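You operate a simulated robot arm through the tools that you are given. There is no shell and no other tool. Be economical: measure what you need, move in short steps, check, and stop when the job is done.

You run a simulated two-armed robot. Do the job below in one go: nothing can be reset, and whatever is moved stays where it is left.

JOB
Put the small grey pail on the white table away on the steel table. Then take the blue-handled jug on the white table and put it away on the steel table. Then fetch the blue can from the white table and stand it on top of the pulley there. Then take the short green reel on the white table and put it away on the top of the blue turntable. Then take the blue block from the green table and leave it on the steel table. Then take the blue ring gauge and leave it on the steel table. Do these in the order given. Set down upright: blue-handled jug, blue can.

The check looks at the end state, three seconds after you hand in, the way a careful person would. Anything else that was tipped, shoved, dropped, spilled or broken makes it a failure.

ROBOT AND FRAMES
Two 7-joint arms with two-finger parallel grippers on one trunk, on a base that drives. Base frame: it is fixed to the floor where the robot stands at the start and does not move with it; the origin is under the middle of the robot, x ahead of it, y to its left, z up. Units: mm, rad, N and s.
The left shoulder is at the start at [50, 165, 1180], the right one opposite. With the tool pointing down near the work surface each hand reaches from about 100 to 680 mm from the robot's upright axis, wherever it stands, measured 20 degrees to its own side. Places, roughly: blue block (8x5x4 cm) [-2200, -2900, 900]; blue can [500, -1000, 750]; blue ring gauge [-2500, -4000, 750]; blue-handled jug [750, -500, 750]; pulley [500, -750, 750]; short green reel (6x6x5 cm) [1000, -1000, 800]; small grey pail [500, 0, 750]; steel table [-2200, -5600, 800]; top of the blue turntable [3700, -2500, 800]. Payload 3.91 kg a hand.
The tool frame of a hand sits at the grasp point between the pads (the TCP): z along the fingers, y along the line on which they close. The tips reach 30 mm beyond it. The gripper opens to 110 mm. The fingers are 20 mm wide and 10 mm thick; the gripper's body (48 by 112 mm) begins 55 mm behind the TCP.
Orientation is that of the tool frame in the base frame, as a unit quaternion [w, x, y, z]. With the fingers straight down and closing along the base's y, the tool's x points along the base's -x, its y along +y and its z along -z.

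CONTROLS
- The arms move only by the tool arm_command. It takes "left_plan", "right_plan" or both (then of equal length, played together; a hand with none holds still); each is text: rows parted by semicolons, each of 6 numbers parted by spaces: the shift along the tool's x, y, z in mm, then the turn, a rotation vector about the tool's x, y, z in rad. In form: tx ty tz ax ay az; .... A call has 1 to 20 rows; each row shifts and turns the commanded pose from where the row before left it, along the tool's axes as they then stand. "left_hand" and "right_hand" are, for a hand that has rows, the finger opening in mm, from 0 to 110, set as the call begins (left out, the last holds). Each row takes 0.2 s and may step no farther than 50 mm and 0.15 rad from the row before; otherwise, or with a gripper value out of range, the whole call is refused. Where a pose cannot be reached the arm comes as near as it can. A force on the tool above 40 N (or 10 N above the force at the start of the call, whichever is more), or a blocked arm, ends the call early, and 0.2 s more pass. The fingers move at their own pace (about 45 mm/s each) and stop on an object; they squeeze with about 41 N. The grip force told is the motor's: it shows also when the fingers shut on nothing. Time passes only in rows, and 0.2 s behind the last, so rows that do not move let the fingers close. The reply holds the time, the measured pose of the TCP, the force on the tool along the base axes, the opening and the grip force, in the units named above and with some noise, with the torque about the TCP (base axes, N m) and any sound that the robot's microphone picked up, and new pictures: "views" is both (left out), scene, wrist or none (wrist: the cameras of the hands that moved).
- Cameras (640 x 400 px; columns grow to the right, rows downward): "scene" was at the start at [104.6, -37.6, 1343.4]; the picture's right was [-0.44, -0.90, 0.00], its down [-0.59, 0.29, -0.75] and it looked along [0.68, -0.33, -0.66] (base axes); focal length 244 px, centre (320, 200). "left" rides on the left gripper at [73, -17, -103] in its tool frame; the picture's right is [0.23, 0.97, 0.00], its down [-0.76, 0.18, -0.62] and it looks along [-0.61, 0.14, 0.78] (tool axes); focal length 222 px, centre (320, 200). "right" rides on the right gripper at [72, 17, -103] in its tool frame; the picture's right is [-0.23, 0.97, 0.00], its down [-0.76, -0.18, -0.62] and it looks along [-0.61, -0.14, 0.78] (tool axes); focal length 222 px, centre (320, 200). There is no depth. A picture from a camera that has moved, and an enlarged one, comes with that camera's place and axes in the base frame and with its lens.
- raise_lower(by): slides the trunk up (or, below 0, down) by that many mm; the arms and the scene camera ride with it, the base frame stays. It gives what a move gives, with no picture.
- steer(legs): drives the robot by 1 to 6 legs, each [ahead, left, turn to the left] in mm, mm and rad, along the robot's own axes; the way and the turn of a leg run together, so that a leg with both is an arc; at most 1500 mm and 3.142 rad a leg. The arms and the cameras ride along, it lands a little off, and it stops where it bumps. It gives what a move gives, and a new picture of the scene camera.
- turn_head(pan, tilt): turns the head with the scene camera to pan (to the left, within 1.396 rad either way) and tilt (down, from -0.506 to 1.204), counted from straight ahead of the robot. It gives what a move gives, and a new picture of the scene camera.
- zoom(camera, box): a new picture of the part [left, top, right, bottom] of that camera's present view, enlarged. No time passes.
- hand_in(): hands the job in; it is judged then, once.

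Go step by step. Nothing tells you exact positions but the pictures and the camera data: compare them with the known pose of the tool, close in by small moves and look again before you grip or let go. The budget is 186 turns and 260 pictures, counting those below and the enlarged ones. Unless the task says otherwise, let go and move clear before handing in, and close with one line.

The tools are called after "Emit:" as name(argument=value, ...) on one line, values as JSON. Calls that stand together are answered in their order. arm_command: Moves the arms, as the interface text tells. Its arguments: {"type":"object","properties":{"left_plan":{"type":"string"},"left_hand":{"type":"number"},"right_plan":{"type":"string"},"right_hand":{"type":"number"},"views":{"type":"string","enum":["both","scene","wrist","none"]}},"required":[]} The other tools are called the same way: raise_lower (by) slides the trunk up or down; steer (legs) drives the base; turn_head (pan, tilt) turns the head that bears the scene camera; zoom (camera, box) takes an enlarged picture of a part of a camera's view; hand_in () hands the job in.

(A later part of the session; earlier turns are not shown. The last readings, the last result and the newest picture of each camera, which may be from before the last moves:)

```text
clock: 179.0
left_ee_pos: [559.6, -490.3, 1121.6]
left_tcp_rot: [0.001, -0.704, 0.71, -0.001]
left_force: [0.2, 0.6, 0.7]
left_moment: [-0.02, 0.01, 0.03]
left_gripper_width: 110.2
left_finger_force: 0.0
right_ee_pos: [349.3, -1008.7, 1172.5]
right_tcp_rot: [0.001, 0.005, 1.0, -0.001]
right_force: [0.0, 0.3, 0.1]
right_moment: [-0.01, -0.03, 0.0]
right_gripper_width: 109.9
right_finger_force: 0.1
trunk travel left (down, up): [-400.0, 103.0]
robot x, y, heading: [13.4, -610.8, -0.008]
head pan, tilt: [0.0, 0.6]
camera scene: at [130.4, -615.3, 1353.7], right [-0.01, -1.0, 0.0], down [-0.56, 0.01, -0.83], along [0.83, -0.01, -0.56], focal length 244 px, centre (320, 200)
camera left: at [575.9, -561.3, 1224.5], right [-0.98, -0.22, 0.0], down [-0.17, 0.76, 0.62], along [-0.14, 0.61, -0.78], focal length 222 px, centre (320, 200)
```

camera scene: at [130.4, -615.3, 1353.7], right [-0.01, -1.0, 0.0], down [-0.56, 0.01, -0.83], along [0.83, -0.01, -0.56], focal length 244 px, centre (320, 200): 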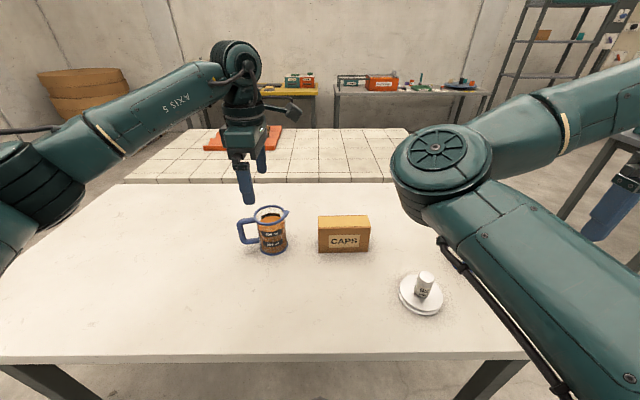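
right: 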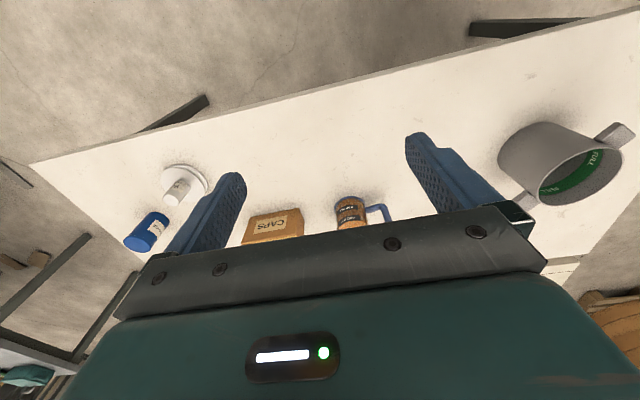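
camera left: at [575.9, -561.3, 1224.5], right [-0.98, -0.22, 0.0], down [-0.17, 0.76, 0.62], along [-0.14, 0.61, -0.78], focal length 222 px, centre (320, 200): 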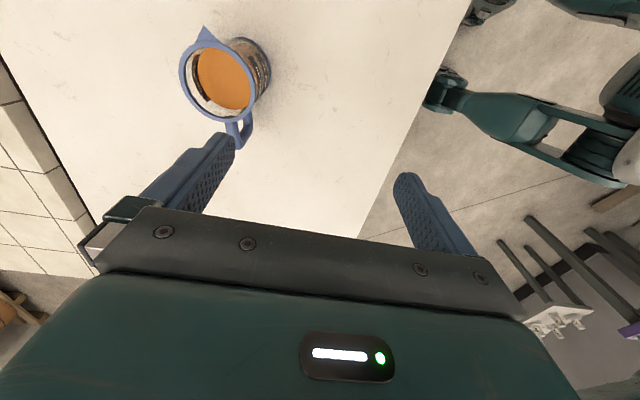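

The rim is at about [675, -482], z 940. Moving above it to check alignment.

Emit:
arm_command(left_plan="-3 -40 20 0 0 0; -3 -40 30 0 0 0; -2 -30 30 0 0 0; 0 0 10 0 0 0; 0 0 0 0 0 0", views="both")

```text
clock: 180.2
left_ee_pos: [668.2, -481.0, 1031.4]
left_tcp_rot: [0.0, -0.704, 0.71, 0.001]
left_force: [0.6, 0.4, -0.3]
left_moment: [0.01, -0.02, 0.03]
left_gripper_width: 110.1
left_finger_force: 0.1
right_ee_pos: [348.8, -1009.2, 1171.8]
right_tcp_rot: [0.0, 0.005, 1.0, 0.0]
right_force: [0.5, 0.2, 0.3]
right_moment: [0.04, -0.02, 0.0]
right_gripper_width: 110.2
right_finger_force: 0.0
trunk travel left (down, up): [-400.0, 103.0]
robot x, y, heading: [13.6, -610.9, -0.013]
head pan, tilt: [0.0, 0.6]
camera scene: at [130.6, -616.0, 1353.7], right [-0.01, -1.0, 0.0], down [-0.56, 0.01, -0.83], along [0.83, -0.01, -0.56], focal length 244 px, centre (320, 200)
camera left: at [684.0, -552.6, 1134.3], right [-0.98, -0.22, 0.0], down [-0.17, 0.76, 0.62], along [-0.14, 0.61, -0.78], focal length 222 px, centre (320, 200)
```

scene: 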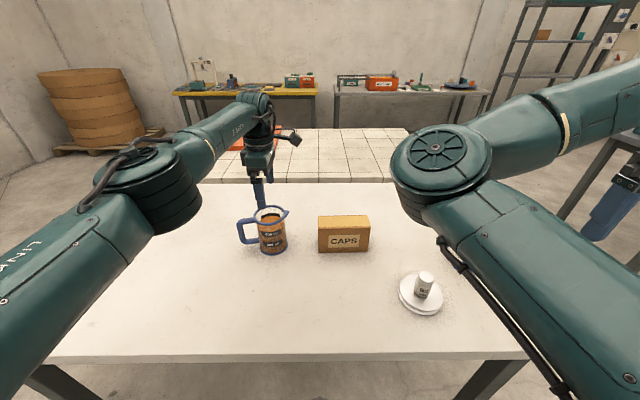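
left: 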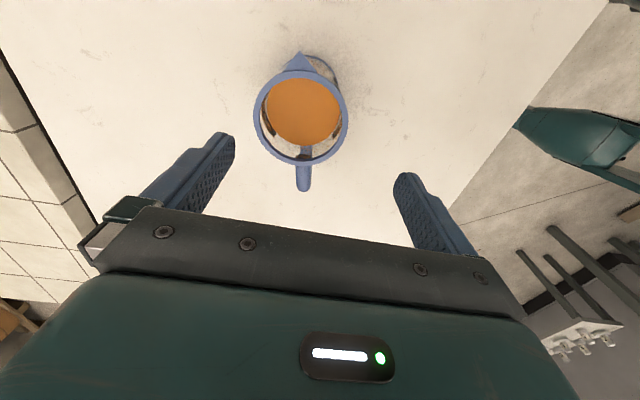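

The rim centre is at about [685, -483], z 928. I'll align and descend astride the body.

Emit:
arm_command(left_plan="2 -17 30 0 0 0; 0 0 40 0 0 0; 0 0 0 0 0 0", views="wrist")

```text
clock: 181.0
left_ee_pos: [668.2, -476.9, 960.2]
left_tcp_rot: [0.0, -0.705, 0.71, -0.001]
left_force: [-0.8, -0.4, -1.1]
left_moment: [0.01, -0.02, -0.04]
left_gripper_width: 110.0
left_finger_force: 0.1
left hand out of reach, approached as far as the arm can: row 1
right_ee_pos: [348.1, -1008.0, 1171.7]
right_tcp_rot: [0.0, 0.005, 1.0, 0.0]
right_force: [-0.6, -0.1, 0.3]
right_moment: [-0.02, 0.0, 0.01]
right_gripper_width: 110.1
right_finger_force: 0.0
trunk travel left (down, up): [-400.0, 103.0]
robot x, y, heading: [14.4, -610.6, -0.01]
head pan, tilt: [0.0, 0.6]
camera left: at [685.3, -548.8, 1062.9], right [-0.98, -0.22, 0.0], down [-0.17, 0.76, 0.62], along [-0.14, 0.61, -0.78], focal length 222 px, centre (320, 200)
```

left: 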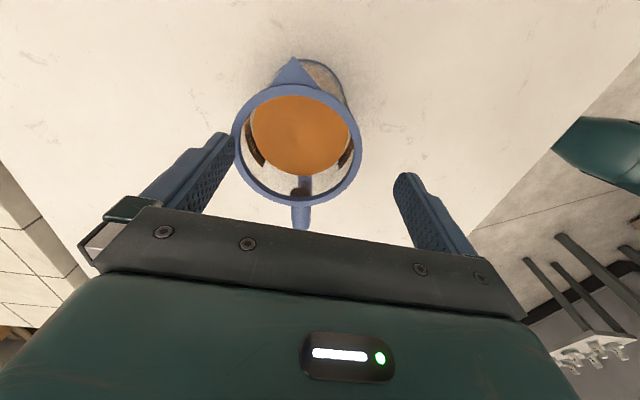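

The hand is at the end of its reach. I'll lift it a bit and move the base forward about 35 mm.

Emit:
arm_command(left_plan="0 0 -40 0 0 0; 0 0 -10 0 0 0", views="none")

Emit:
steer(legs=[[35, 0, 0.01]])

Emit:
arm_command(left_plan="0 0 0 0 0 0", views="wrist")

```text
clock: 181.6
left_ee_pos: [669.2, -474.7, 1010.0]
left_tcp_rot: [0.001, -0.704, 0.71, 0.0]
left_force: [0.3, -0.1, -0.3]
left_moment: [0.0, 0.01, 0.0]
left_gripper_width: 110.2
left_finger_force: 0.0
right_ee_pos: [349.2, -1008.0, 1173.1]
right_tcp_rot: [0.0, 0.004, 1.0, 0.0]
right_force: [0.3, -0.7, 0.6]
right_moment: [0.03, 0.0, 0.01]
right_gripper_width: 109.9
right_finger_force: 0.1
trunk travel left (down, up): [-400.0, 103.0]
robot x, y, heading: [17.0, -613.4, -0.01]
head pan, tilt: [0.0, 0.6]
```

```text
clock: 182.4
left_ee_pos: [703.4, -468.2, 1010.1]
left_tcp_rot: [0.0, 0.708, -0.706, 0.0]
left_force: [-0.5, 0.0, -0.7]
left_moment: [0.03, 0.01, 0.0]
left_gripper_width: 109.9
left_finger_force: 0.0
right_ee_pos: [389.5, -1004.1, 1171.8]
right_tcp_rot: [0.0, -0.001, 1.0, 0.0]
right_force: [0.0, -0.5, 0.9]
right_moment: [0.03, 0.05, -0.05]
right_gripper_width: 110.0
right_finger_force: 0.0
trunk travel left (down, up): [-400.0, 103.0]
robot x, y, heading: [47.3, -613.2, 0.0]
head pan, tilt: [0.0, 0.6]
camera scene: at [167.2, -614.2, 1353.5], right [0.0, -1.0, 0.0], down [-0.57, 0.0, -0.82], along [0.82, 0.0, -0.57], focal length 244 px, centre (320, 200)
```

scene: 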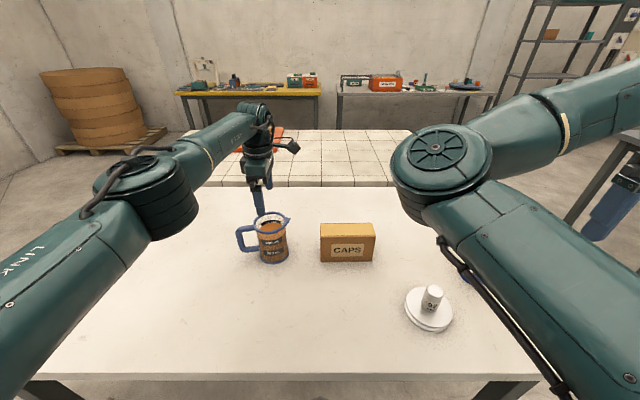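

```text
clock: 182.8
left_ee_pos: [702.9, -468.5, 1009.7]
left_tcp_rot: [-0.001, 0.708, -0.706, 0.0]
left_force: [0.6, 0.0, 0.5]
left_moment: [0.0, 0.06, -0.02]
left_gripper_width: 110.2
left_finger_force: 0.0
right_ee_pos: [388.2, -1004.4, 1171.6]
right_tcp_rot: [0.0, -0.001, 1.0, 0.0]
right_force: [-0.5, 0.3, -0.2]
right_moment: [-0.04, 0.01, -0.01]
right_gripper_width: 109.8
right_finger_force: 0.1
trunk travel left (down, up): [-400.0, 103.0]
robot x, y, heading: [48.9, -613.3, 0.008]
head pan, tilt: [0.0, 0.6]
camera left: at [720.3, -539.8, 1112.8], right [-0.97, -0.23, 0.0], down [-0.18, 0.76, 0.62], along [-0.14, 0.61, -0.78], focal length 222 px, centre (320, 200)
```

left: 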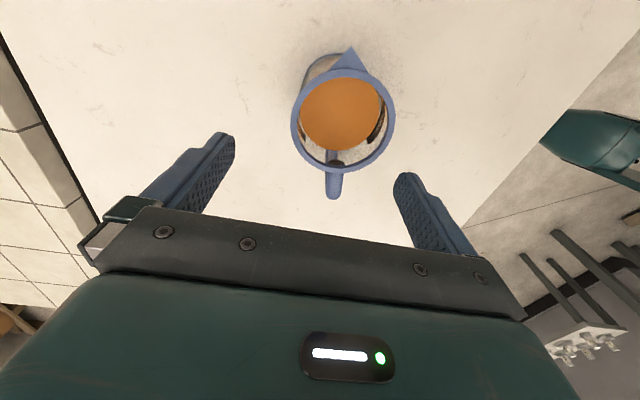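

Rim is at [685, -478], z ≈ 915. Aligning and descending part-way.

Emit:
arm_command(left_plan="10 18 0 0 0 0; 0 0 40 0 0 0; 0 0 15 0 0 0; 0 0 0 0 0 0", views="wrist")

```text
clock: 183.8
left_ee_pos: [684.6, -479.2, 953.0]
left_tcp_rot: [0.0, 0.708, -0.706, -0.001]
left_force: [0.5, 0.7, -1.6]
left_moment: [0.0, 0.01, -0.02]
left_gripper_width: 109.8
left_finger_force: 0.1
right_ee_pos: [387.6, -1004.1, 1171.8]
right_tcp_rot: [0.0, -0.001, 1.0, 0.0]
right_force: [-0.8, 0.0, 0.4]
right_moment: [0.0, 0.01, 0.04]
right_gripper_width: 110.2
right_finger_force: 0.0
trunk travel left (down, up): [-400.0, 103.0]
robot x, y, heading: [48.9, -610.8, 0.001]
head pan, tilt: [0.0, 0.6]
camera left: at [701.8, -551.2, 1056.8], right [-0.97, -0.23, 0.0], down [-0.18, 0.76, 0.62], along [-0.14, 0.61, -0.78], focal length 222 px, centre (320, 200)
```

left: 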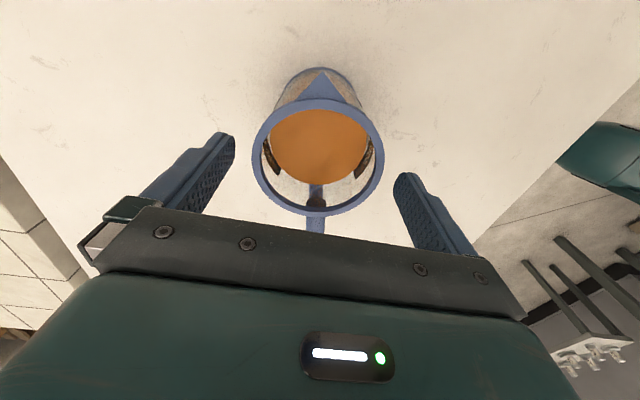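

Well centred. Descending to grip height.

Emit:
arm_command(left_plan="0 -2 30 0 0 0; 0 0 20 0 0 0; 0 0 15 0 0 0; 0 0 0 0 0 0", views="both")

Emit:
zoom(camera="scene", box=[200, 170, 330, 280])

```text
clock: 184.8
left_ee_pos: [687.1, -479.8, 888.7]
left_tcp_rot: [-0.001, 0.708, -0.707, 0.001]
left_force: [0.1, -0.6, 0.2]
left_moment: [0.01, 0.04, 0.02]
left_gripper_width: 109.8
left_finger_force: 0.1
right_ee_pos: [387.6, -1004.2, 1173.1]
right_tcp_rot: [0.001, -0.001, 1.0, 0.0]
right_force: [-0.9, 0.4, 0.1]
right_moment: [0.01, 0.0, -0.01]
right_gripper_width: 110.1
right_finger_force: 0.1
trunk travel left (down, up): [-400.0, 103.0]
robot x, y, heading: [46.5, -614.6, -0.002]
head pan, tilt: [0.0, 0.6]
camera scene: at [165.8, -614.2, 1353.7], right [0.0, -1.0, 0.0], down [-0.56, 0.0, -0.83], along [0.83, 0.0, -0.56], focal length 244 px, centre (320, 200)
camera left: at [704.5, -550.7, 992.1], right [-0.97, -0.23, 0.0], down [-0.18, 0.76, 0.62], along [-0.14, 0.61, -0.78], focal length 222 px, centre (320, 200)
```

scene: 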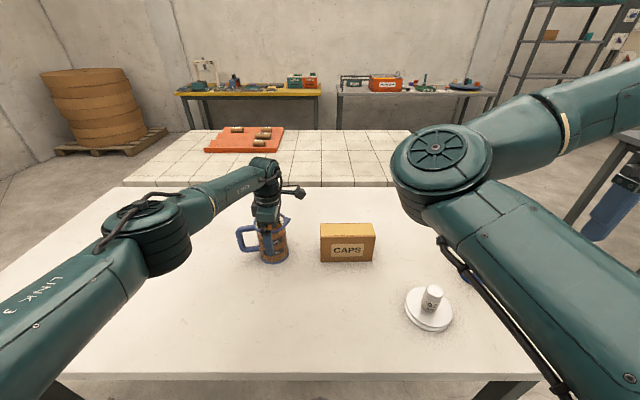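
left: 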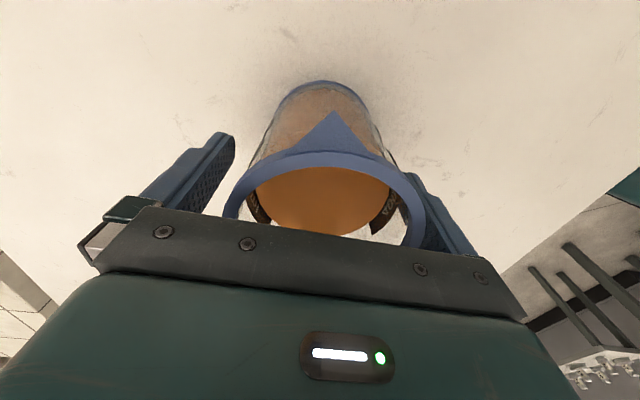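

```text
3.64 times, centred on (265, 225) of scene
camera zoom: at [165.8, -614.2, 1353.7], right [0.0, -1.0, 0.0], down [-0.56, 0.0, -0.83], along [0.83, 0.0, -0.56], focal length 888 px, centre (520, 109)
```

zoom: 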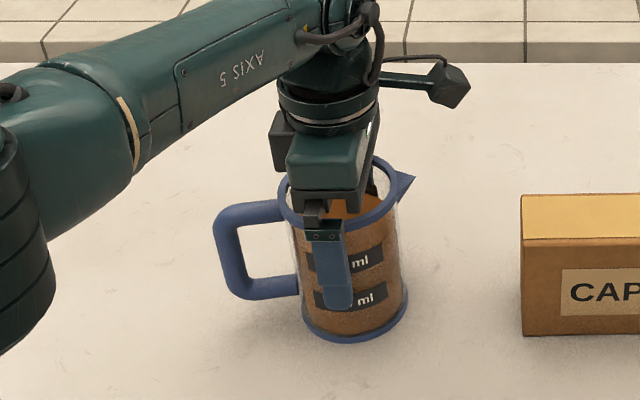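

The fingers straddle the jug body, centred. Closing.

Emit:
arm_command(left_plan="0 0 0 0 0 0; 0 0 0 0 0 0; 0 0 0 0 0 0; 0 0 0 0 0 0; 0 0 0 0 0 0", left_hand=0, views="wrist")

```text
clock: 186.0
left_ee_pos: [687.0, -479.7, 889.2]
left_tcp_rot: [0.0, 0.708, -0.706, 0.001]
left_force: [-2.8, 0.5, 1.2]
left_moment: [0.1, 0.24, 0.13]
left_gripper_width: 82.5
left_finger_force: 40.7
right_ee_pos: [387.8, -1005.4, 1172.7]
right_tcp_rot: [0.001, -0.001, 1.0, 0.0]
right_force: [0.1, 0.0, -0.3]
right_moment: [0.0, -0.01, 0.03]
right_gripper_width: 109.6
right_finger_force: 0.1
trunk travel left (down, up): [-400.0, 103.0]
robot x, y, heading: [48.0, -611.4, 0.003]
head pan, tilt: [0.0, 0.6]
camera left: at [704.4, -550.7, 992.5], right [-0.97, -0.23, 0.0], down [-0.18, 0.76, 0.62], along [-0.14, 0.61, -0.78], focal length 222 px, centre (320, 200)
```

left: 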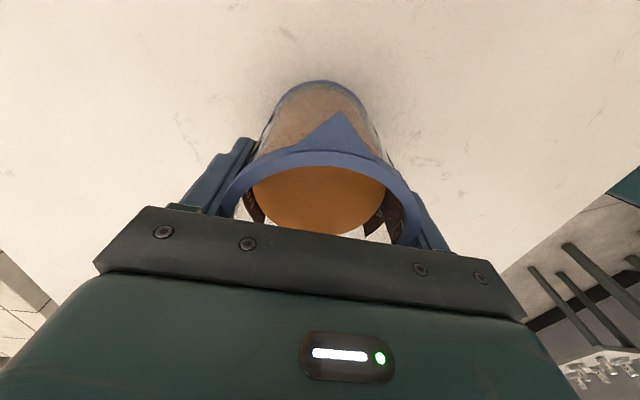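

Gripped at 82.5 mm. Lifting gently and checking.

Emit:
arm_command(left_plan="0 0 -5 0 0 0; 0 0 -10 0 0 0; 0 0 -20 0 0 0; 0 0 -25 0 0 0; 0 0 -25 0 0 0; 0 0 -25 0 0 0; 0 0 -15 0 0 0; 0 0 0 0 0 0", views="both")

```text
clock: 187.8
left_ee_pos: [688.3, -479.2, 1013.4]
left_tcp_rot: [0.0, 0.709, -0.706, 0.0]
left_force: [0.6, 0.6, -6.7]
left_moment: [-0.15, -0.01, 0.02]
left_gripper_width: 81.3
left_finger_force: 40.9
right_ee_pos: [387.9, -1005.1, 1172.3]
right_tcp_rot: [0.001, -0.001, 1.0, 0.0]
right_force: [-1.0, -0.7, -0.6]
right_moment: [-0.01, 0.01, -0.01]
right_gripper_width: 109.9
right_finger_force: 0.0
trunk travel left (down, up): [-400.0, 103.0]
robot x, y, heading: [50.3, -615.1, 0.001]
head pan, tilt: [0.0, 0.6]
camera scene: at [166.6, -614.1, 1353.6], right [0.0, -1.0, 0.0], down [-0.57, 0.0, -0.82], along [0.82, 0.0, -0.57], focal length 244 px, centre (320, 200)
camera left: at [705.1, -549.9, 1116.9], right [-0.97, -0.23, 0.0], down [-0.18, 0.76, 0.62], along [-0.14, 0.61, -0.78], focal length 222 px, centre (320, 200)
```

scene: 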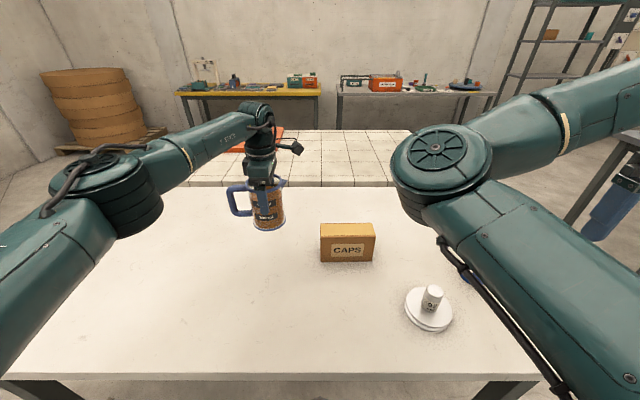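
left: 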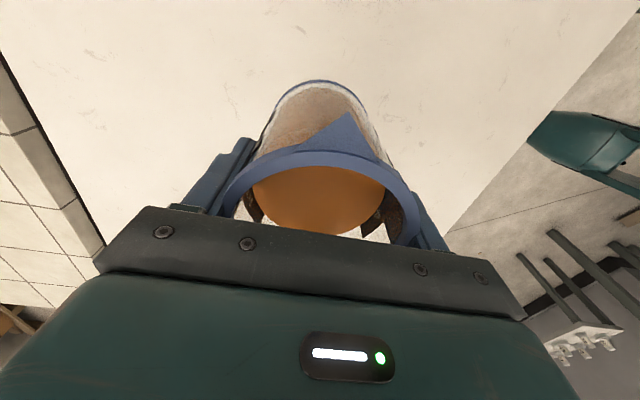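

The jug is up and level. I'll draw it in smoothly, then retrace the route with the robot always facing +x.

Emit:
arm_command(left_plan="0 15 -5 0 0 0; 0 25 -5 0 0 0; 0 25 -5 0 0 0; 0 25 -5 0 0 0; 0 25 -5 0 0 0; 0 25 -5 0 0 0; 0 25 -5 0 0 0; 0 25 -5 0 0 0; 0 25 -5 0 0 0; 0 25 -5 0 0 0; 0 10 0 0 0 0; 0 0 0 0 0 0", views="none")

Emit:
steer(legs=[[-420, 0, 0], [0, -1390, 0]])

```text
clock: 190.4
left_ee_pos: [437.0, -478.0, 1066.1]
left_tcp_rot: [0.0, 0.709, -0.706, 0.0]
left_force: [0.3, 0.6, -4.8]
left_moment: [-0.19, -0.01, -0.01]
left_gripper_width: 81.2
left_finger_force: 40.8
right_ee_pos: [388.1, -1004.3, 1171.0]
right_tcp_rot: [0.0, -0.001, 1.0, 0.0]
right_force: [-0.8, -0.4, 0.0]
right_moment: [-0.04, 0.02, 0.0]
right_gripper_width: 110.0
right_finger_force: 0.1
trunk travel left (down, up): [-400.0, 103.0]
robot x, y, heading: [51.0, -610.8, -0.001]
head pan, tilt: [0.0, 0.6]
```

```text
clock: 204.6
left_ee_pos: [31.4, -1816.2, 1064.1]
left_tcp_rot: [0.0, 0.712, -0.702, 0.0]
left_force: [-0.2, -0.2, -6.4]
left_moment: [-0.16, 0.0, 0.01]
left_gripper_width: 80.8
left_finger_force: 41.2
right_ee_pos: [-11.2, -2343.2, 1170.7]
right_tcp_rot: [0.0, -0.006, 1.0, 0.0]
right_force: [0.2, 0.5, -1.1]
right_moment: [0.01, 0.02, 0.01]
right_gripper_width: 110.0
right_finger_force: 0.0
trunk travel left (down, up): [-400.0, 103.0]
robot x, y, heading: [-357.2, -1953.6, 0.011]
head pan, tilt: [0.0, 0.6]
camera scene: at [-236.9, -1955.5, 1353.6], right [0.01, -1.0, 0.0], down [-0.57, -0.01, -0.82], along [0.82, 0.01, -0.57], focal length 244 px, centre (320, 200)
```

scene: 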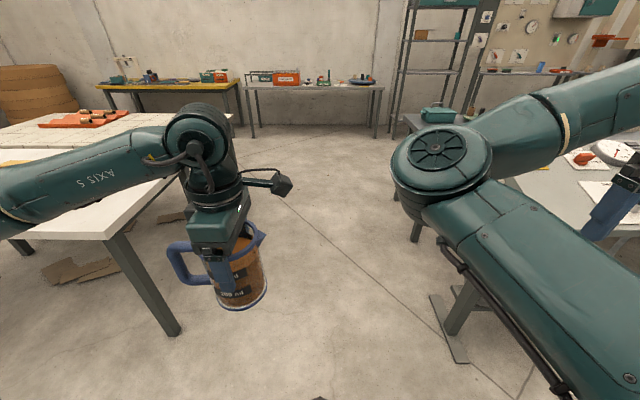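

Jug level. Backing west along the same corridor.

Emit:
steer(legs=[[-1450, 0, -0.01], [-1450, 0, 0]])

```text
clock: 218.7
left_ee_pos: [-2893.7, -1855.5, 1065.2]
left_tcp_rot: [0.0, 0.71, -0.704, 0.0]
left_force: [-0.1, -0.5, -5.8]
left_moment: [-0.18, -0.02, 0.01]
left_gripper_width: 80.8
left_finger_force: 40.8
right_ee_pos: [-2939.7, -2381.5, 1172.0]
right_tcp_rot: [0.0, -0.003, 1.0, 0.001]
right_force: [-0.1, 1.1, -0.4]
right_moment: [0.0, -0.02, 0.03]
right_gripper_width: 110.1
right_finger_force: 0.0
trunk travel left (down, up): [-400.0, 103.0]
robot x, y, heading: [-3280.9, -1996.0, 0.009]
head pan, tilt: [0.0, 0.6]
camera scene: at [-3163.4, -1993.4, 1353.7], right [0.01, -1.0, 0.0], down [-0.57, 0.0, -0.82], along [0.82, 0.01, -0.57], focal length 244 px, centre (320, 200)
```

scene: 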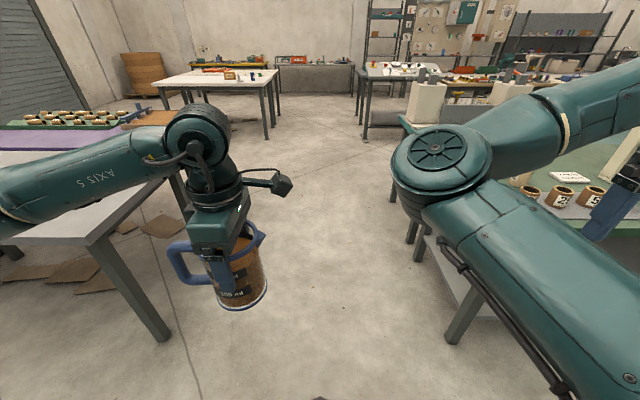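

Now strafing south along the front of the green table.

Emit:
steer(legs=[[0, -1400, 0], [0, -1400, 0]])

```text
clock: 243.4
left_ee_pos: [-2909.2, -4691.5, 1063.6]
left_tcp_rot: [0.001, -0.703, 0.711, 0.0]
left_force: [-0.6, -0.1, -5.7]
left_moment: [-0.15, 0.0, -0.02]
left_gripper_width: 80.4
left_finger_force: 41.7
right_ee_pos: [-2964.0, -5216.6, 1170.5]
right_tcp_rot: [0.0, 0.006, 1.0, 0.0]
right_force: [-0.1, 0.0, -0.4]
right_moment: [0.04, 0.01, 0.04]
right_gripper_width: 109.9
right_finger_force: 0.1
trunk travel left (down, up): [-400.0, 103.0]
robot x, y, heading: [-3297.5, -4820.7, -0.014]
head pan, tilt: [0.0, 0.6]
camera scene: at [-3180.2, -4823.0, 1353.6], right [-0.01, -1.0, 0.0], down [-0.57, 0.01, -0.82], along [0.82, -0.01, -0.57], focal length 244 px, centre (320, 200)
```

scene: 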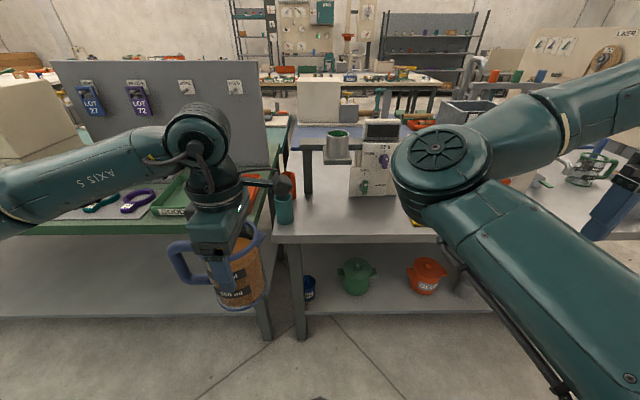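

Continuing another 1.4 m south.

Emit:
steer(legs=[[0, -1420, 0.014]])

Emit:
arm_command(left_plan="0 0 0 0 0 0", views="wrist")

```text
clock: 256.5
left_ee_pos: [-2904.3, -6147.0, 1064.6]
left_tcp_rot: [0.0, 0.718, -0.696, 0.0]
left_force: [1.1, -0.5, -5.7]
left_moment: [-0.18, 0.0, -0.02]
left_gripper_width: 80.0
left_finger_force: 41.3
right_ee_pos: [-2936.5, -6673.8, 1171.9]
right_tcp_rot: [0.0, -0.013, 1.0, -0.001]
right_force: [0.0, 0.0, 0.4]
right_moment: [0.0, 0.05, 0.0]
right_gripper_width: 109.8
right_finger_force: 0.1
trunk travel left (down, up): [-400.0, 103.0]
robot x, y, heading: [-3286.3, -6293.5, 0.023]
head pan, tilt: [0.0, 0.6]
camera scene: at [-3169.4, -6289.3, 1353.6], right [0.03, -1.0, 0.0], down [-0.56, -0.02, -0.82], along [0.82, 0.02, -0.57], focal length 244 px, centre (320, 200)
```

scene: 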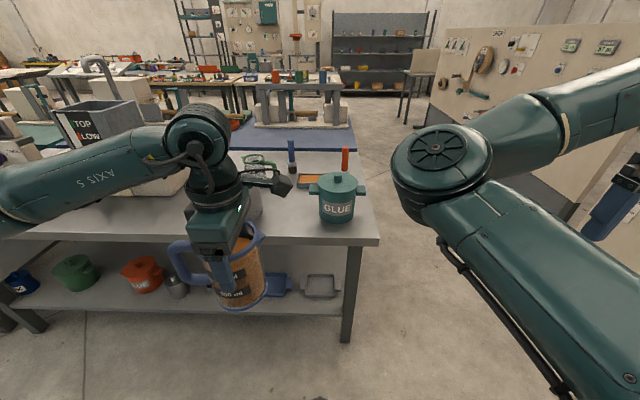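

```text
clock: 256.9
left_ee_pos: [-2905.1, -6146.6, 1065.2]
left_tcp_rot: [0.001, 0.718, -0.696, -0.001]
left_force: [0.5, -0.4, -5.9]
left_moment: [-0.16, 0.02, 0.04]
left_gripper_width: 80.2
left_finger_force: 41.4
right_ee_pos: [-2936.2, -6672.9, 1171.6]
right_tcp_rot: [0.0, -0.014, 1.0, 0.0]
right_force: [0.2, 0.8, 0.6]
right_moment: [0.02, 0.0, 0.0]
right_gripper_width: 109.9
right_finger_force: 0.1
trunk travel left (down, up): [-400.0, 103.0]
robot x, y, heading: [-3288.5, -6293.2, 0.028]
head pan, tilt: [0.0, 0.6]
camera left: at [-2884.1, -6217.4, 1167.3], right [-0.97, -0.26, 0.0], down [-0.2, 0.76, 0.62], along [-0.16, 0.6, -0.78], focal length 222 px, centre (320, 200)
```

left: 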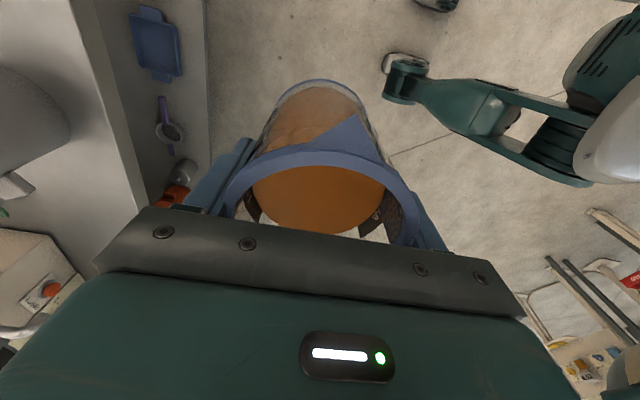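

The glue pot is near [-2465, -6333], so the slot between it and the pail, at [-2500, -6175], is free. Moving in.

Emit:
steer(legs=[[250, -20, -0.025]])

Emit:
arm_command(left_plan="0 -20 0 0 0 0; 0 -25 0 0 0 0; 0 -25 0 0 0 0; 0 -20 0 0 0 0; 0 0 0 0 0 0", views="both")

```text
clock: 258.7
left_ee_pos: [-2652.1, -6172.3, 1064.5]
left_tcp_rot: [-0.001, 0.709, -0.705, -0.001]
left_force: [0.4, 0.0, -5.5]
left_moment: [-0.14, 0.04, -0.01]
left_gripper_width: 80.5
left_finger_force: 41.4
right_ee_pos: [-2697.8, -6697.5, 1171.3]
right_tcp_rot: [-0.001, -0.002, 1.0, 0.0]
right_force: [0.0, 0.3, 0.7]
right_moment: [0.0, -0.02, 0.01]
right_gripper_width: 110.0
right_finger_force: 0.0
trunk travel left (down, up): [-400.0, 103.0]
robot x, y, heading: [-3042.5, -6307.6, -0.0]
head pan, tilt: [0.0, 0.6]
camera scene: at [-2921.0, -6308.0, 1353.5], right [0.0, -1.0, 0.0], down [-0.57, 0.0, -0.82], along [0.82, 0.0, -0.57], focal length 244 px, centre (320, 200)
```

scene: 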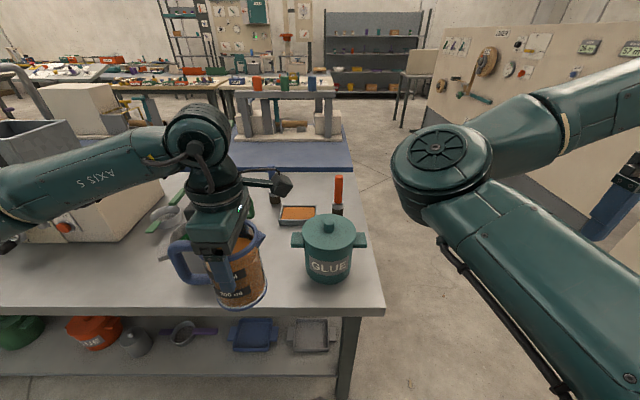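

```text
clock: 259.9
left_ee_pos: [-2562.4, -6171.3, 1064.2]
left_tcp_rot: [0.001, 0.709, -0.705, 0.0]
left_force: [0.0, 0.1, -5.5]
left_moment: [-0.17, -0.03, -0.04]
left_gripper_width: 80.1
left_finger_force: 41.8
right_ee_pos: [-2699.9, -6697.2, 1171.2]
right_tcp_rot: [0.0, -0.002, 1.0, 0.0]
right_force: [0.7, -0.4, -0.2]
right_moment: [-0.02, 0.02, 0.01]
right_gripper_width: 109.9
right_finger_force: 0.0
trunk travel left (down, up): [-400.0, 103.0]
robot x, y, heading: [-3041.0, -6311.7, 0.002]
head pan, tilt: [0.0, 0.6]
camera scene: at [-2921.7, -6308.0, 1353.6], right [0.0, -1.0, 0.0], down [-0.57, 0.0, -0.82], along [0.82, 0.0, -0.57], focal length 244 px, centre (320, 200)
camera left: at [-2544.9, -6242.5, 1166.9], right [-0.97, -0.23, 0.0], down [-0.18, 0.76, 0.62], along [-0.15, 0.61, -0.78], focal length 222 px, centre (320, 200)
```

scene: 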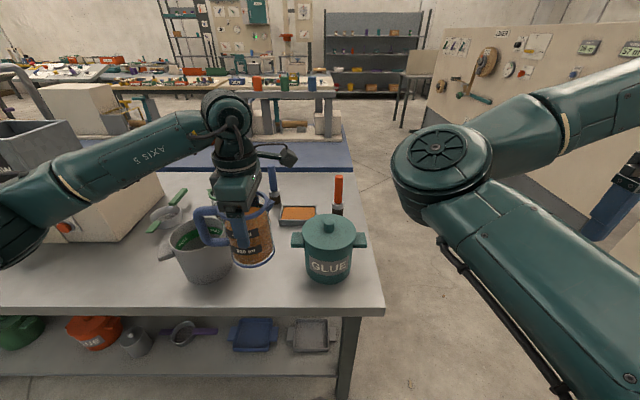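
left: 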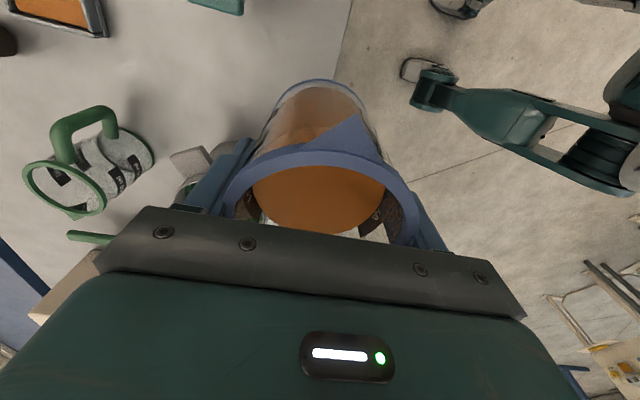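

Pail at [-2479, -5998] and glue pot at [-2491, -6330] leave room for the jug at [-2495, -6170]. Extending and lowering gently.

Emit:
arm_command(left_plan="0 -20 0 0 0 0; 0 -25 0 0 0 0; 0 -22 0 0 0 0; 0 0 15 0 0 0; 0 0 25 0 0 0; 0 0 25 0 0 0; 0 0 25 0 0 0; 0 0 25 0 0 0; 0 0 15 0 0 0; 0 0 0 0 0 0", views="both")

```text
clock: 262.1
left_ee_pos: [-2492.9, -6171.0, 934.2]
left_tcp_rot: [0.0, 0.708, -0.706, 0.0]
left_force: [0.3, 0.3, -4.9]
left_moment: [-0.13, -0.02, 0.0]
left_gripper_width: 80.3
left_finger_force: 40.9
right_ee_pos: [-2698.3, -6697.0, 1172.5]
right_tcp_rot: [0.0, -0.002, 1.0, 0.0]
right_force: [-0.9, 0.0, -0.4]
right_moment: [0.0, -0.01, 0.0]
right_gripper_width: 110.1
right_finger_force: 0.1
trunk travel left (down, up): [-400.0, 103.0]
robot x, y, heading: [-3042.9, -6308.4, 0.003]
head pan, tilt: [0.0, 0.6]
camera scene: at [-2921.6, -6308.0, 1353.6], right [0.0, -1.0, 0.0], down [-0.57, 0.0, -0.82], along [0.82, 0.0, -0.57], focal length 244 px, centre (320, 200)
camera left: at [-2475.9, -6242.4, 1036.5], right [-0.97, -0.23, 0.0], down [-0.18, 0.76, 0.62], along [-0.15, 0.61, -0.78], focal length 222 px, centre (320, 200)
```

scene: 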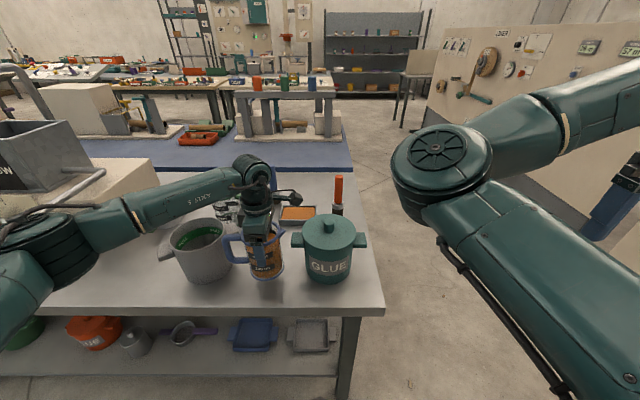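
left: 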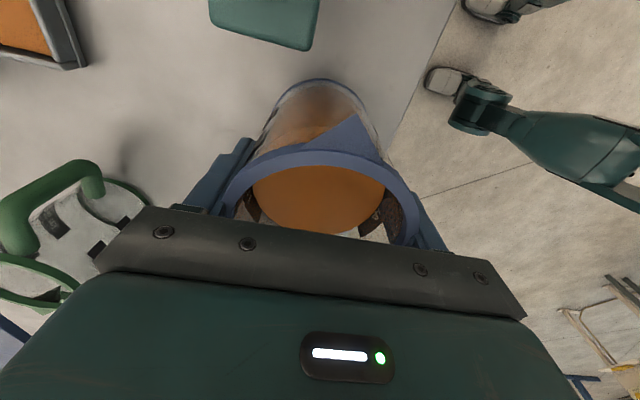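

Clear all round. Lowering the last few centimetres slowly.

Emit:
arm_command(left_plan="0 0 15 0 0 0; 0 0 12 0 0 0; 0 0 6 0 0 0; 0 0 4 0 0 0; 0 0 0 0 0 0", views="none")

Emit:
zoom(camera="scene", box=[150, 190, 370, 310])

```text
clock: 263.3
left_ee_pos: [-2494.8, -6170.2, 896.8]
left_tcp_rot: [0.001, 0.709, -0.705, 0.0]
left_force: [0.1, 0.1, -5.5]
left_moment: [-0.17, 0.0, 0.02]
left_gripper_width: 80.0
left_finger_force: 40.7
right_ee_pos: [-2698.0, -6696.8, 1173.0]
right_tcp_rot: [0.001, -0.001, 1.0, 0.0]
right_force: [-0.2, -0.5, -0.4]
right_moment: [-0.01, 0.03, -0.01]
right_gripper_width: 109.9
right_finger_force: 0.0
trunk travel left (down, up): [-400.0, 103.0]
robot x, y, heading: [-3039.3, -6307.9, 0.003]
head pan, tilt: [0.0, 0.6]
```

```text
2.91 times, centred on (260, 250) of scene
camera zoom: at [-2921.5, -6308.0, 1353.6], right [0.0, -1.0, 0.0], down [-0.57, 0.0, -0.82], along [0.82, 0.0, -0.57], focal length 710 px, centre (494, 54)
```

zoom: 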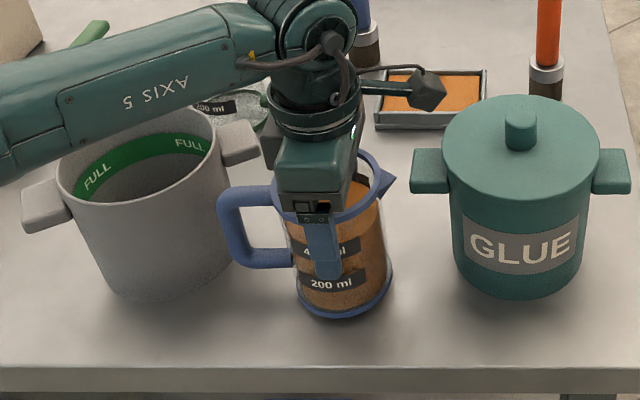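

The jug fits between pail and glue pot with about 15 mm either side. Lowering to contact.

Emit:
arm_command(left_plan="0 0 3 0 0 0; 0 0 3 0 0 0; 0 0 2 0 0 0; 0 0 0 0 0 0", views="none")

```text
clock: 264.3
left_ee_pos: [-2496.2, -6170.9, 890.3]
left_tcp_rot: [0.0, 0.709, -0.705, 0.001]
left_force: [-0.6, 0.7, 2.4]
left_moment: [0.25, 0.09, 0.05]
left_gripper_width: 80.1
left_finger_force: 40.6
right_ee_pos: [-2700.5, -6697.6, 1172.4]
right_tcp_rot: [0.002, -0.002, 1.0, -0.001]
right_force: [0.6, -0.4, -0.1]
right_moment: [-0.03, 0.0, 0.01]
right_gripper_width: 110.1
right_finger_force: 0.0
trunk travel left (down, up): [-400.0, 103.0]
robot x, y, heading: [-3039.1, -6306.1, 0.001]
head pan, tilt: [0.0, 0.6]
```

The jug rests on the table. Releasing and rising straight up.

Emit:
arm_command(left_plan="0 0 0 0 0 0; 0 0 0 0 0 0; 0 0 0 0 0 0; 0 0 -10 0 0 0; 0 0 -25 0 0 0; 0 0 -40 0 0 0; 0 0 -40 0 0 0; 0 0 -40 0 0 0; 0 0 -30 0 0 0; 0 0 0 0 0 0", left_hand=110, views="scene")

```text
clock: 266.5
left_ee_pos: [-2498.4, -6171.8, 1076.8]
left_tcp_rot: [0.0, 0.709, -0.705, 0.0]
left_force: [0.2, -0.6, 0.7]
left_moment: [0.0, -0.01, 0.01]
left_gripper_width: 110.1
left_finger_force: 0.0
right_ee_pos: [-2699.7, -6696.1, 1172.4]
right_tcp_rot: [0.001, -0.002, 1.0, 0.0]
right_force: [-0.1, 0.2, -0.7]
right_moment: [-0.01, 0.03, 0.0]
right_gripper_width: 109.9
right_finger_force: 0.0
trunk travel left (down, up): [-400.0, 103.0]
robot x, y, heading: [-3038.3, -6309.9, 0.004]
head pan, tilt: [0.0, 0.6]
camera scene: at [-2922.0, -6308.1, 1353.7], right [0.0, -1.0, 0.0], down [-0.57, 0.0, -0.82], along [0.82, 0.0, -0.57], focal length 244 px, centre (320, 200)
```

scene: 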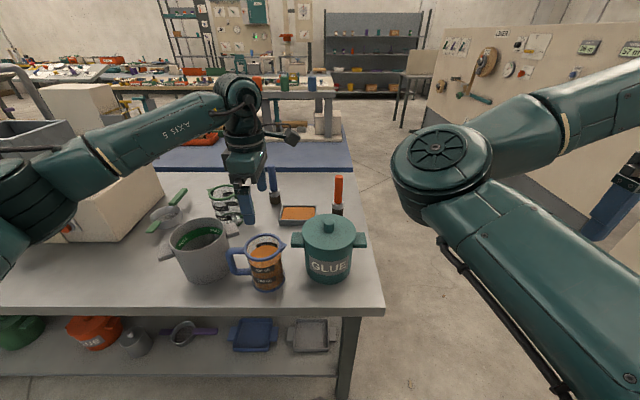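

The jug stands upright. Retracting the hand, turning it back, and driving back north.

Emit:
arm_command(left_plan="0 40 -10 0 0 0; 0 40 -10 0 0 0; 0 30 0 0 0 0; 0 0 0 0 0 0.1428; 0 0 0 0 0 0.1428; 0 0 0 0 0 0.1428; 0 0 0 0 0 0.1428; 0 0 0 0 0 0.1428; 0 0 0 0 0 0.1428; 0 0 0 0 0 0.1428; 0 0 0 0 0 0.1428; 0 0 0 0 0 0.1428; 0 0 0 0 0 0.1428; 0 0 0 0 0 0.1428; 0 0 0 0 0 0", views="none")

Emit:
steer(legs=[[-240, 0, 0], [0, 1430, 0], [0, 1430, 0], [0, 1430, 0]])

```text
clock: 269.7
left_ee_pos: [-2605.5, -6170.2, 1094.3]
left_tcp_rot: [0.0, -0.001, 1.0, -0.001]
left_force: [0.1, 0.1, 1.3]
left_moment: [-0.01, 0.0, 0.0]
left_gripper_width: 109.9
left_finger_force: 0.1
right_ee_pos: [-2699.0, -6697.0, 1170.9]
right_tcp_rot: [0.001, -0.002, 1.0, 0.0]
right_force: [0.2, -0.6, 0.5]
right_moment: [0.01, -0.01, -0.01]
right_gripper_width: 109.9
right_finger_force: 0.1
trunk travel left (down, up): [-400.0, 103.0]
robot x, y, heading: [-3039.0, -6310.2, -0.001]
head pan, tilt: [0.0, 0.6]
```

```text
clock: 308.4
left_ee_pos: [-2903.8, -1888.6, 1096.0]
left_tcp_rot: [0.001, 0.01, 1.0, 0.0]
left_force: [-0.2, 0.1, 0.5]
left_moment: [-0.03, 0.0, 0.01]
left_gripper_width: 109.9
left_finger_force: 0.1
right_ee_pos: [-3010.0, -2412.7, 1172.5]
right_tcp_rot: [0.0, 0.011, 1.0, 0.0]
right_force: [0.7, -0.4, -0.7]
right_moment: [0.01, -0.01, -0.03]
right_gripper_width: 110.0
right_finger_force: 0.1
trunk travel left (down, up): [-400.0, 103.0]
robot x, y, heading: [-3336.4, -2013.6, -0.02]
head pan, tilt: [0.0, 0.6]
camera scene: at [-3223.4, -2016.8, 1353.7], right [-0.02, -1.0, 0.0], down [-0.56, 0.01, -0.83], along [0.82, -0.02, -0.56], focal length 244 px, centre (320, 200)
```

scene: 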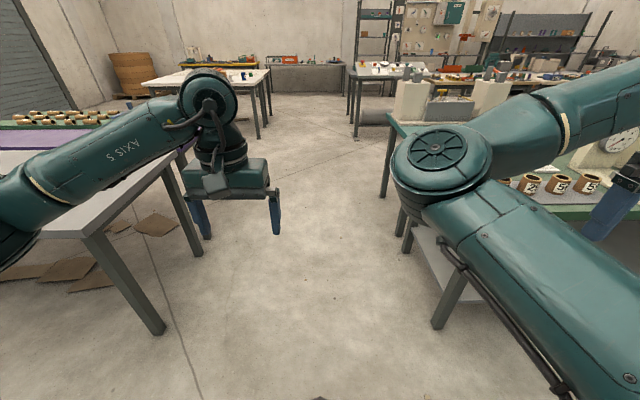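

Driving east back to the white table, in front of the can and pulley.

Emit:
steer(legs=[[1450, 0, 0.02], [1450, 0, 0], [0, 1200, 0]])

```text
clock: 332.8
left_ee_pos: [63.4, -741.7, 1094.9]
left_tcp_rot: [0.0, 0.015, 1.0, 0.001]
left_force: [-0.3, -0.9, -0.1]
left_moment: [0.01, 0.0, -0.01]
left_gripper_width: 110.2
left_finger_force: 0.0
right_ee_pos: [-48.6, -1263.8, 1171.0]
right_tcp_rot: [0.001, 0.016, 1.0, 0.0]
right_force: [0.6, -0.3, 0.5]
right_moment: [0.0, 0.04, -0.03]
right_gripper_width: 109.8
right_finger_force: 0.0
trunk travel left (down, up): [-400.0, 103.0]
robot x, y, heading: [-372.3, -868.0, -0.033]
head pan, tilt: [0.0, 0.6]
camera scene: at [-257.5, -867.3, 1353.7], right [-0.03, -1.0, 0.0], down [-0.56, 0.02, -0.83], along [0.82, -0.03, -0.56], focal length 244 px, centre (320, 200)
```

scene: 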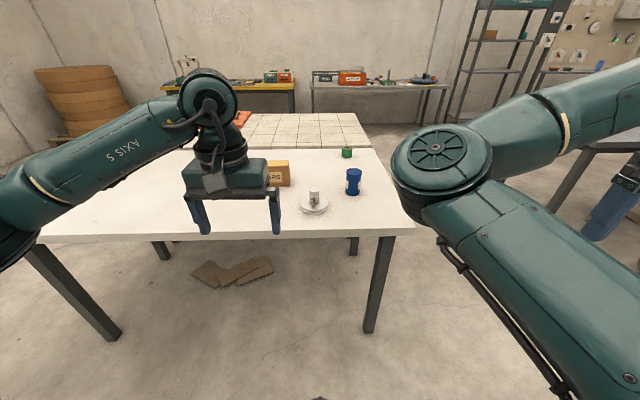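

I see the can at about [560, -1030], the pulley at [461, -876] and the reel at [905, -1042]. Zooming in on them.

Emit:
zoom(camera="scene", box=[290, 140, 390, 220])

Emit:
steer(legs=[[390, -20, 0.033]])

```text
5.00 times, centred on (340, 180) of scene
camera zoom: at [-257.5, -867.3, 1353.7], right [-0.03, -1.0, 0.0], down [-0.56, 0.02, -0.83], along [0.82, -0.03, -0.56], focal length 1220 px, centre (220, 300)
```

zoom: 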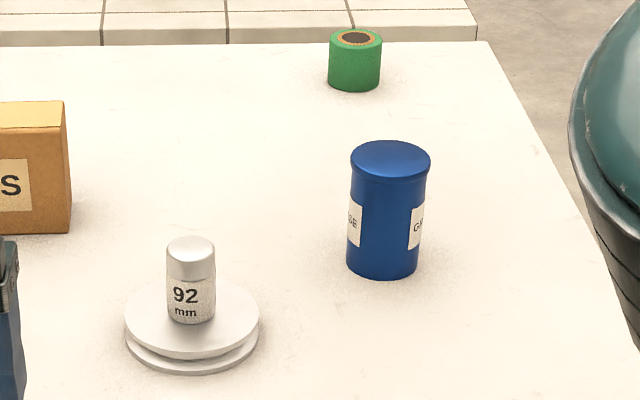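

```text
clock: 335.3
left_ee_pos: [454.3, -749.7, 1094.4]
left_tcp_rot: [0.0, -0.004, 1.0, -0.001]
left_force: [-0.4, 0.6, -0.2]
left_moment: [0.0, 0.02, -0.02]
left_gripper_width: 110.0
left_finger_force: 0.1
right_ee_pos: [361.9, -1275.5, 1170.6]
right_tcp_rot: [0.0, -0.003, 1.0, 0.0]
right_force: [-0.1, -0.3, 0.3]
right_moment: [-0.01, -0.02, 0.0]
right_gripper_width: 109.9
right_finger_force: 0.0
trunk travel left (down, up): [-400.0, 103.0]
robot x, y, heading: [23.1, -890.0, 0.008]
head pan, tilt: [0.0, 0.6]
camera scene: at [138.7, -887.5, 1353.6], right [0.01, -1.0, 0.0], down [-0.57, 0.0, -0.82], along [0.82, 0.0, -0.57], focal length 244 px, centre (320, 200)
```

scene: 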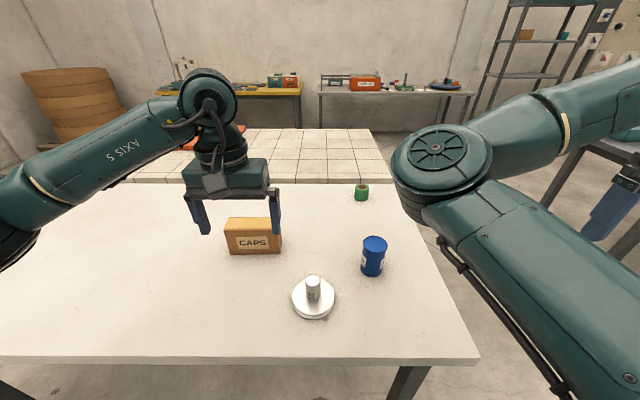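

Emit:
zoom(camera="scene", box=[270, 220, 400, 330])

```text
3.64 times, centred on (335, 275) of scene
camera zoom: at [138.7, -887.5, 1353.6], right [0.01, -1.0, 0.0], down [-0.57, 0.0, -0.82], along [0.82, 0.0, -0.57], focal length 888 px, centre (266, -73)
```

zoom: 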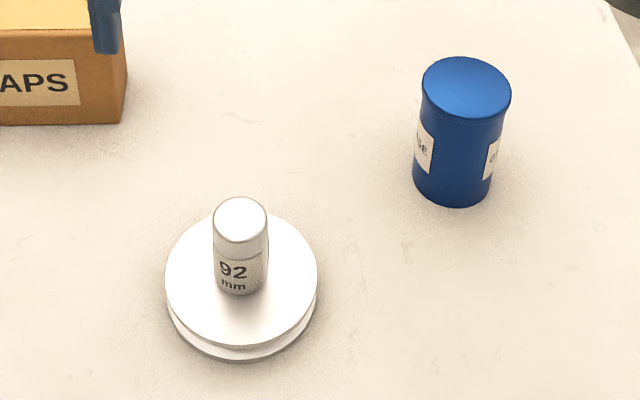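

The pulley is at [480, -871] with its flat hub top (about 33 mm wide) at z 900. The can is at [575, -1025], about 98 mm tall and 60 mm wide. I'll use the left hand, so I shift the base right.

Emit:
steer(legs=[[0, -135, -0.008]])

Emit:
arm_command(left_plan="0 -40 0 0 0 0; 0 -40 0 0 0 0; 0 -40 0 0 0 0; 0 0 0 0 0 0", views="both")

```text
clock: 337.1
left_ee_pos: [455.5, -883.9, 1094.9]
left_tcp_rot: [0.0, -0.002, 1.0, 0.0]
left_force: [0.1, -0.6, 0.6]
left_moment: [0.02, -0.01, 0.02]
left_gripper_width: 110.0
left_finger_force: 0.0
right_ee_pos: [360.7, -1409.1, 1172.9]
right_tcp_rot: [0.0, -0.001, 1.0, 0.0]
right_force: [0.1, 0.1, 0.5]
right_moment: [0.01, 0.02, 0.0]
right_gripper_width: 109.9
right_finger_force: 0.0
trunk travel left (down, up): [-400.0, 103.0]
robot x, y, heading: [18.9, -1015.7, -0.002]
head pan, tilt: [0.0, 0.6]
camera scene: at [138.7, -1019.2, 1353.7], right [0.0, -1.0, 0.0], down [-0.56, 0.0, -0.83], along [0.83, 0.0, -0.56], focal length 244 px, centre (320, 200)
```

scene: 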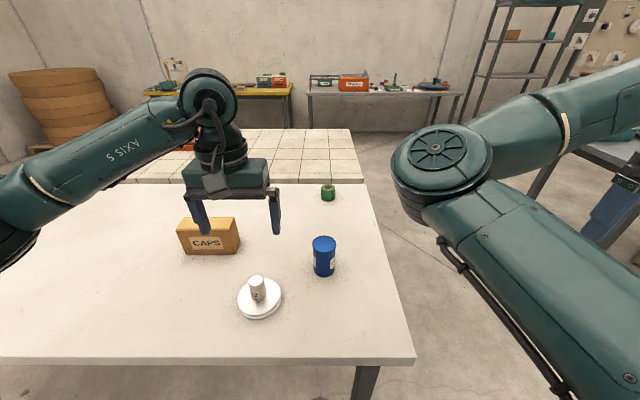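

```text
clock: 338.1
left_ee_pos: [454.4, -1002.0, 1095.0]
left_tcp_rot: [0.0, -0.003, 1.0, 0.0]
left_force: [0.5, 0.3, 0.1]
left_moment: [0.0, -0.04, -0.01]
left_gripper_width: 110.1
left_finger_force: 0.1
right_ee_pos: [361.2, -1408.4, 1172.6]
right_tcp_rot: [0.001, -0.002, 1.0, 0.0]
right_force: [0.3, 0.3, 0.6]
right_moment: [-0.03, 0.01, -0.04]
right_gripper_width: 110.0
right_finger_force: 0.0
trunk travel left (down, up): [-400.0, 103.0]
robot x, y, heading: [18.6, -1018.3, 0.003]
head pan, tilt: [0.0, 0.6]
camera scene: at [138.7, -1018.3, 1353.7], right [0.0, -1.0, 0.0], down [-0.56, 0.0, -0.83], along [0.83, 0.0, -0.56], focal length 244 px, centre (320, 200)
camera left: at [382.5, -1019.2, 1197.8], right [-0.23, 0.97, 0.0], down [0.76, 0.18, 0.62], along [0.61, 0.14, -0.78], focal length 222 px, centre (320, 200)
```

scene: 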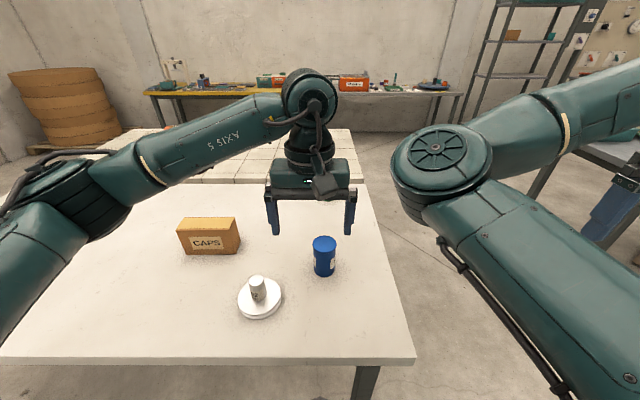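
left: 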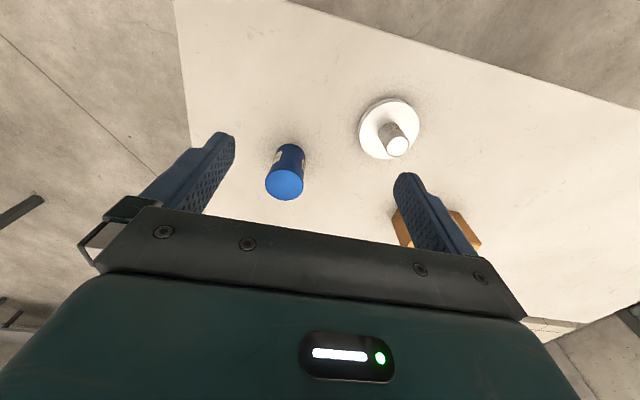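

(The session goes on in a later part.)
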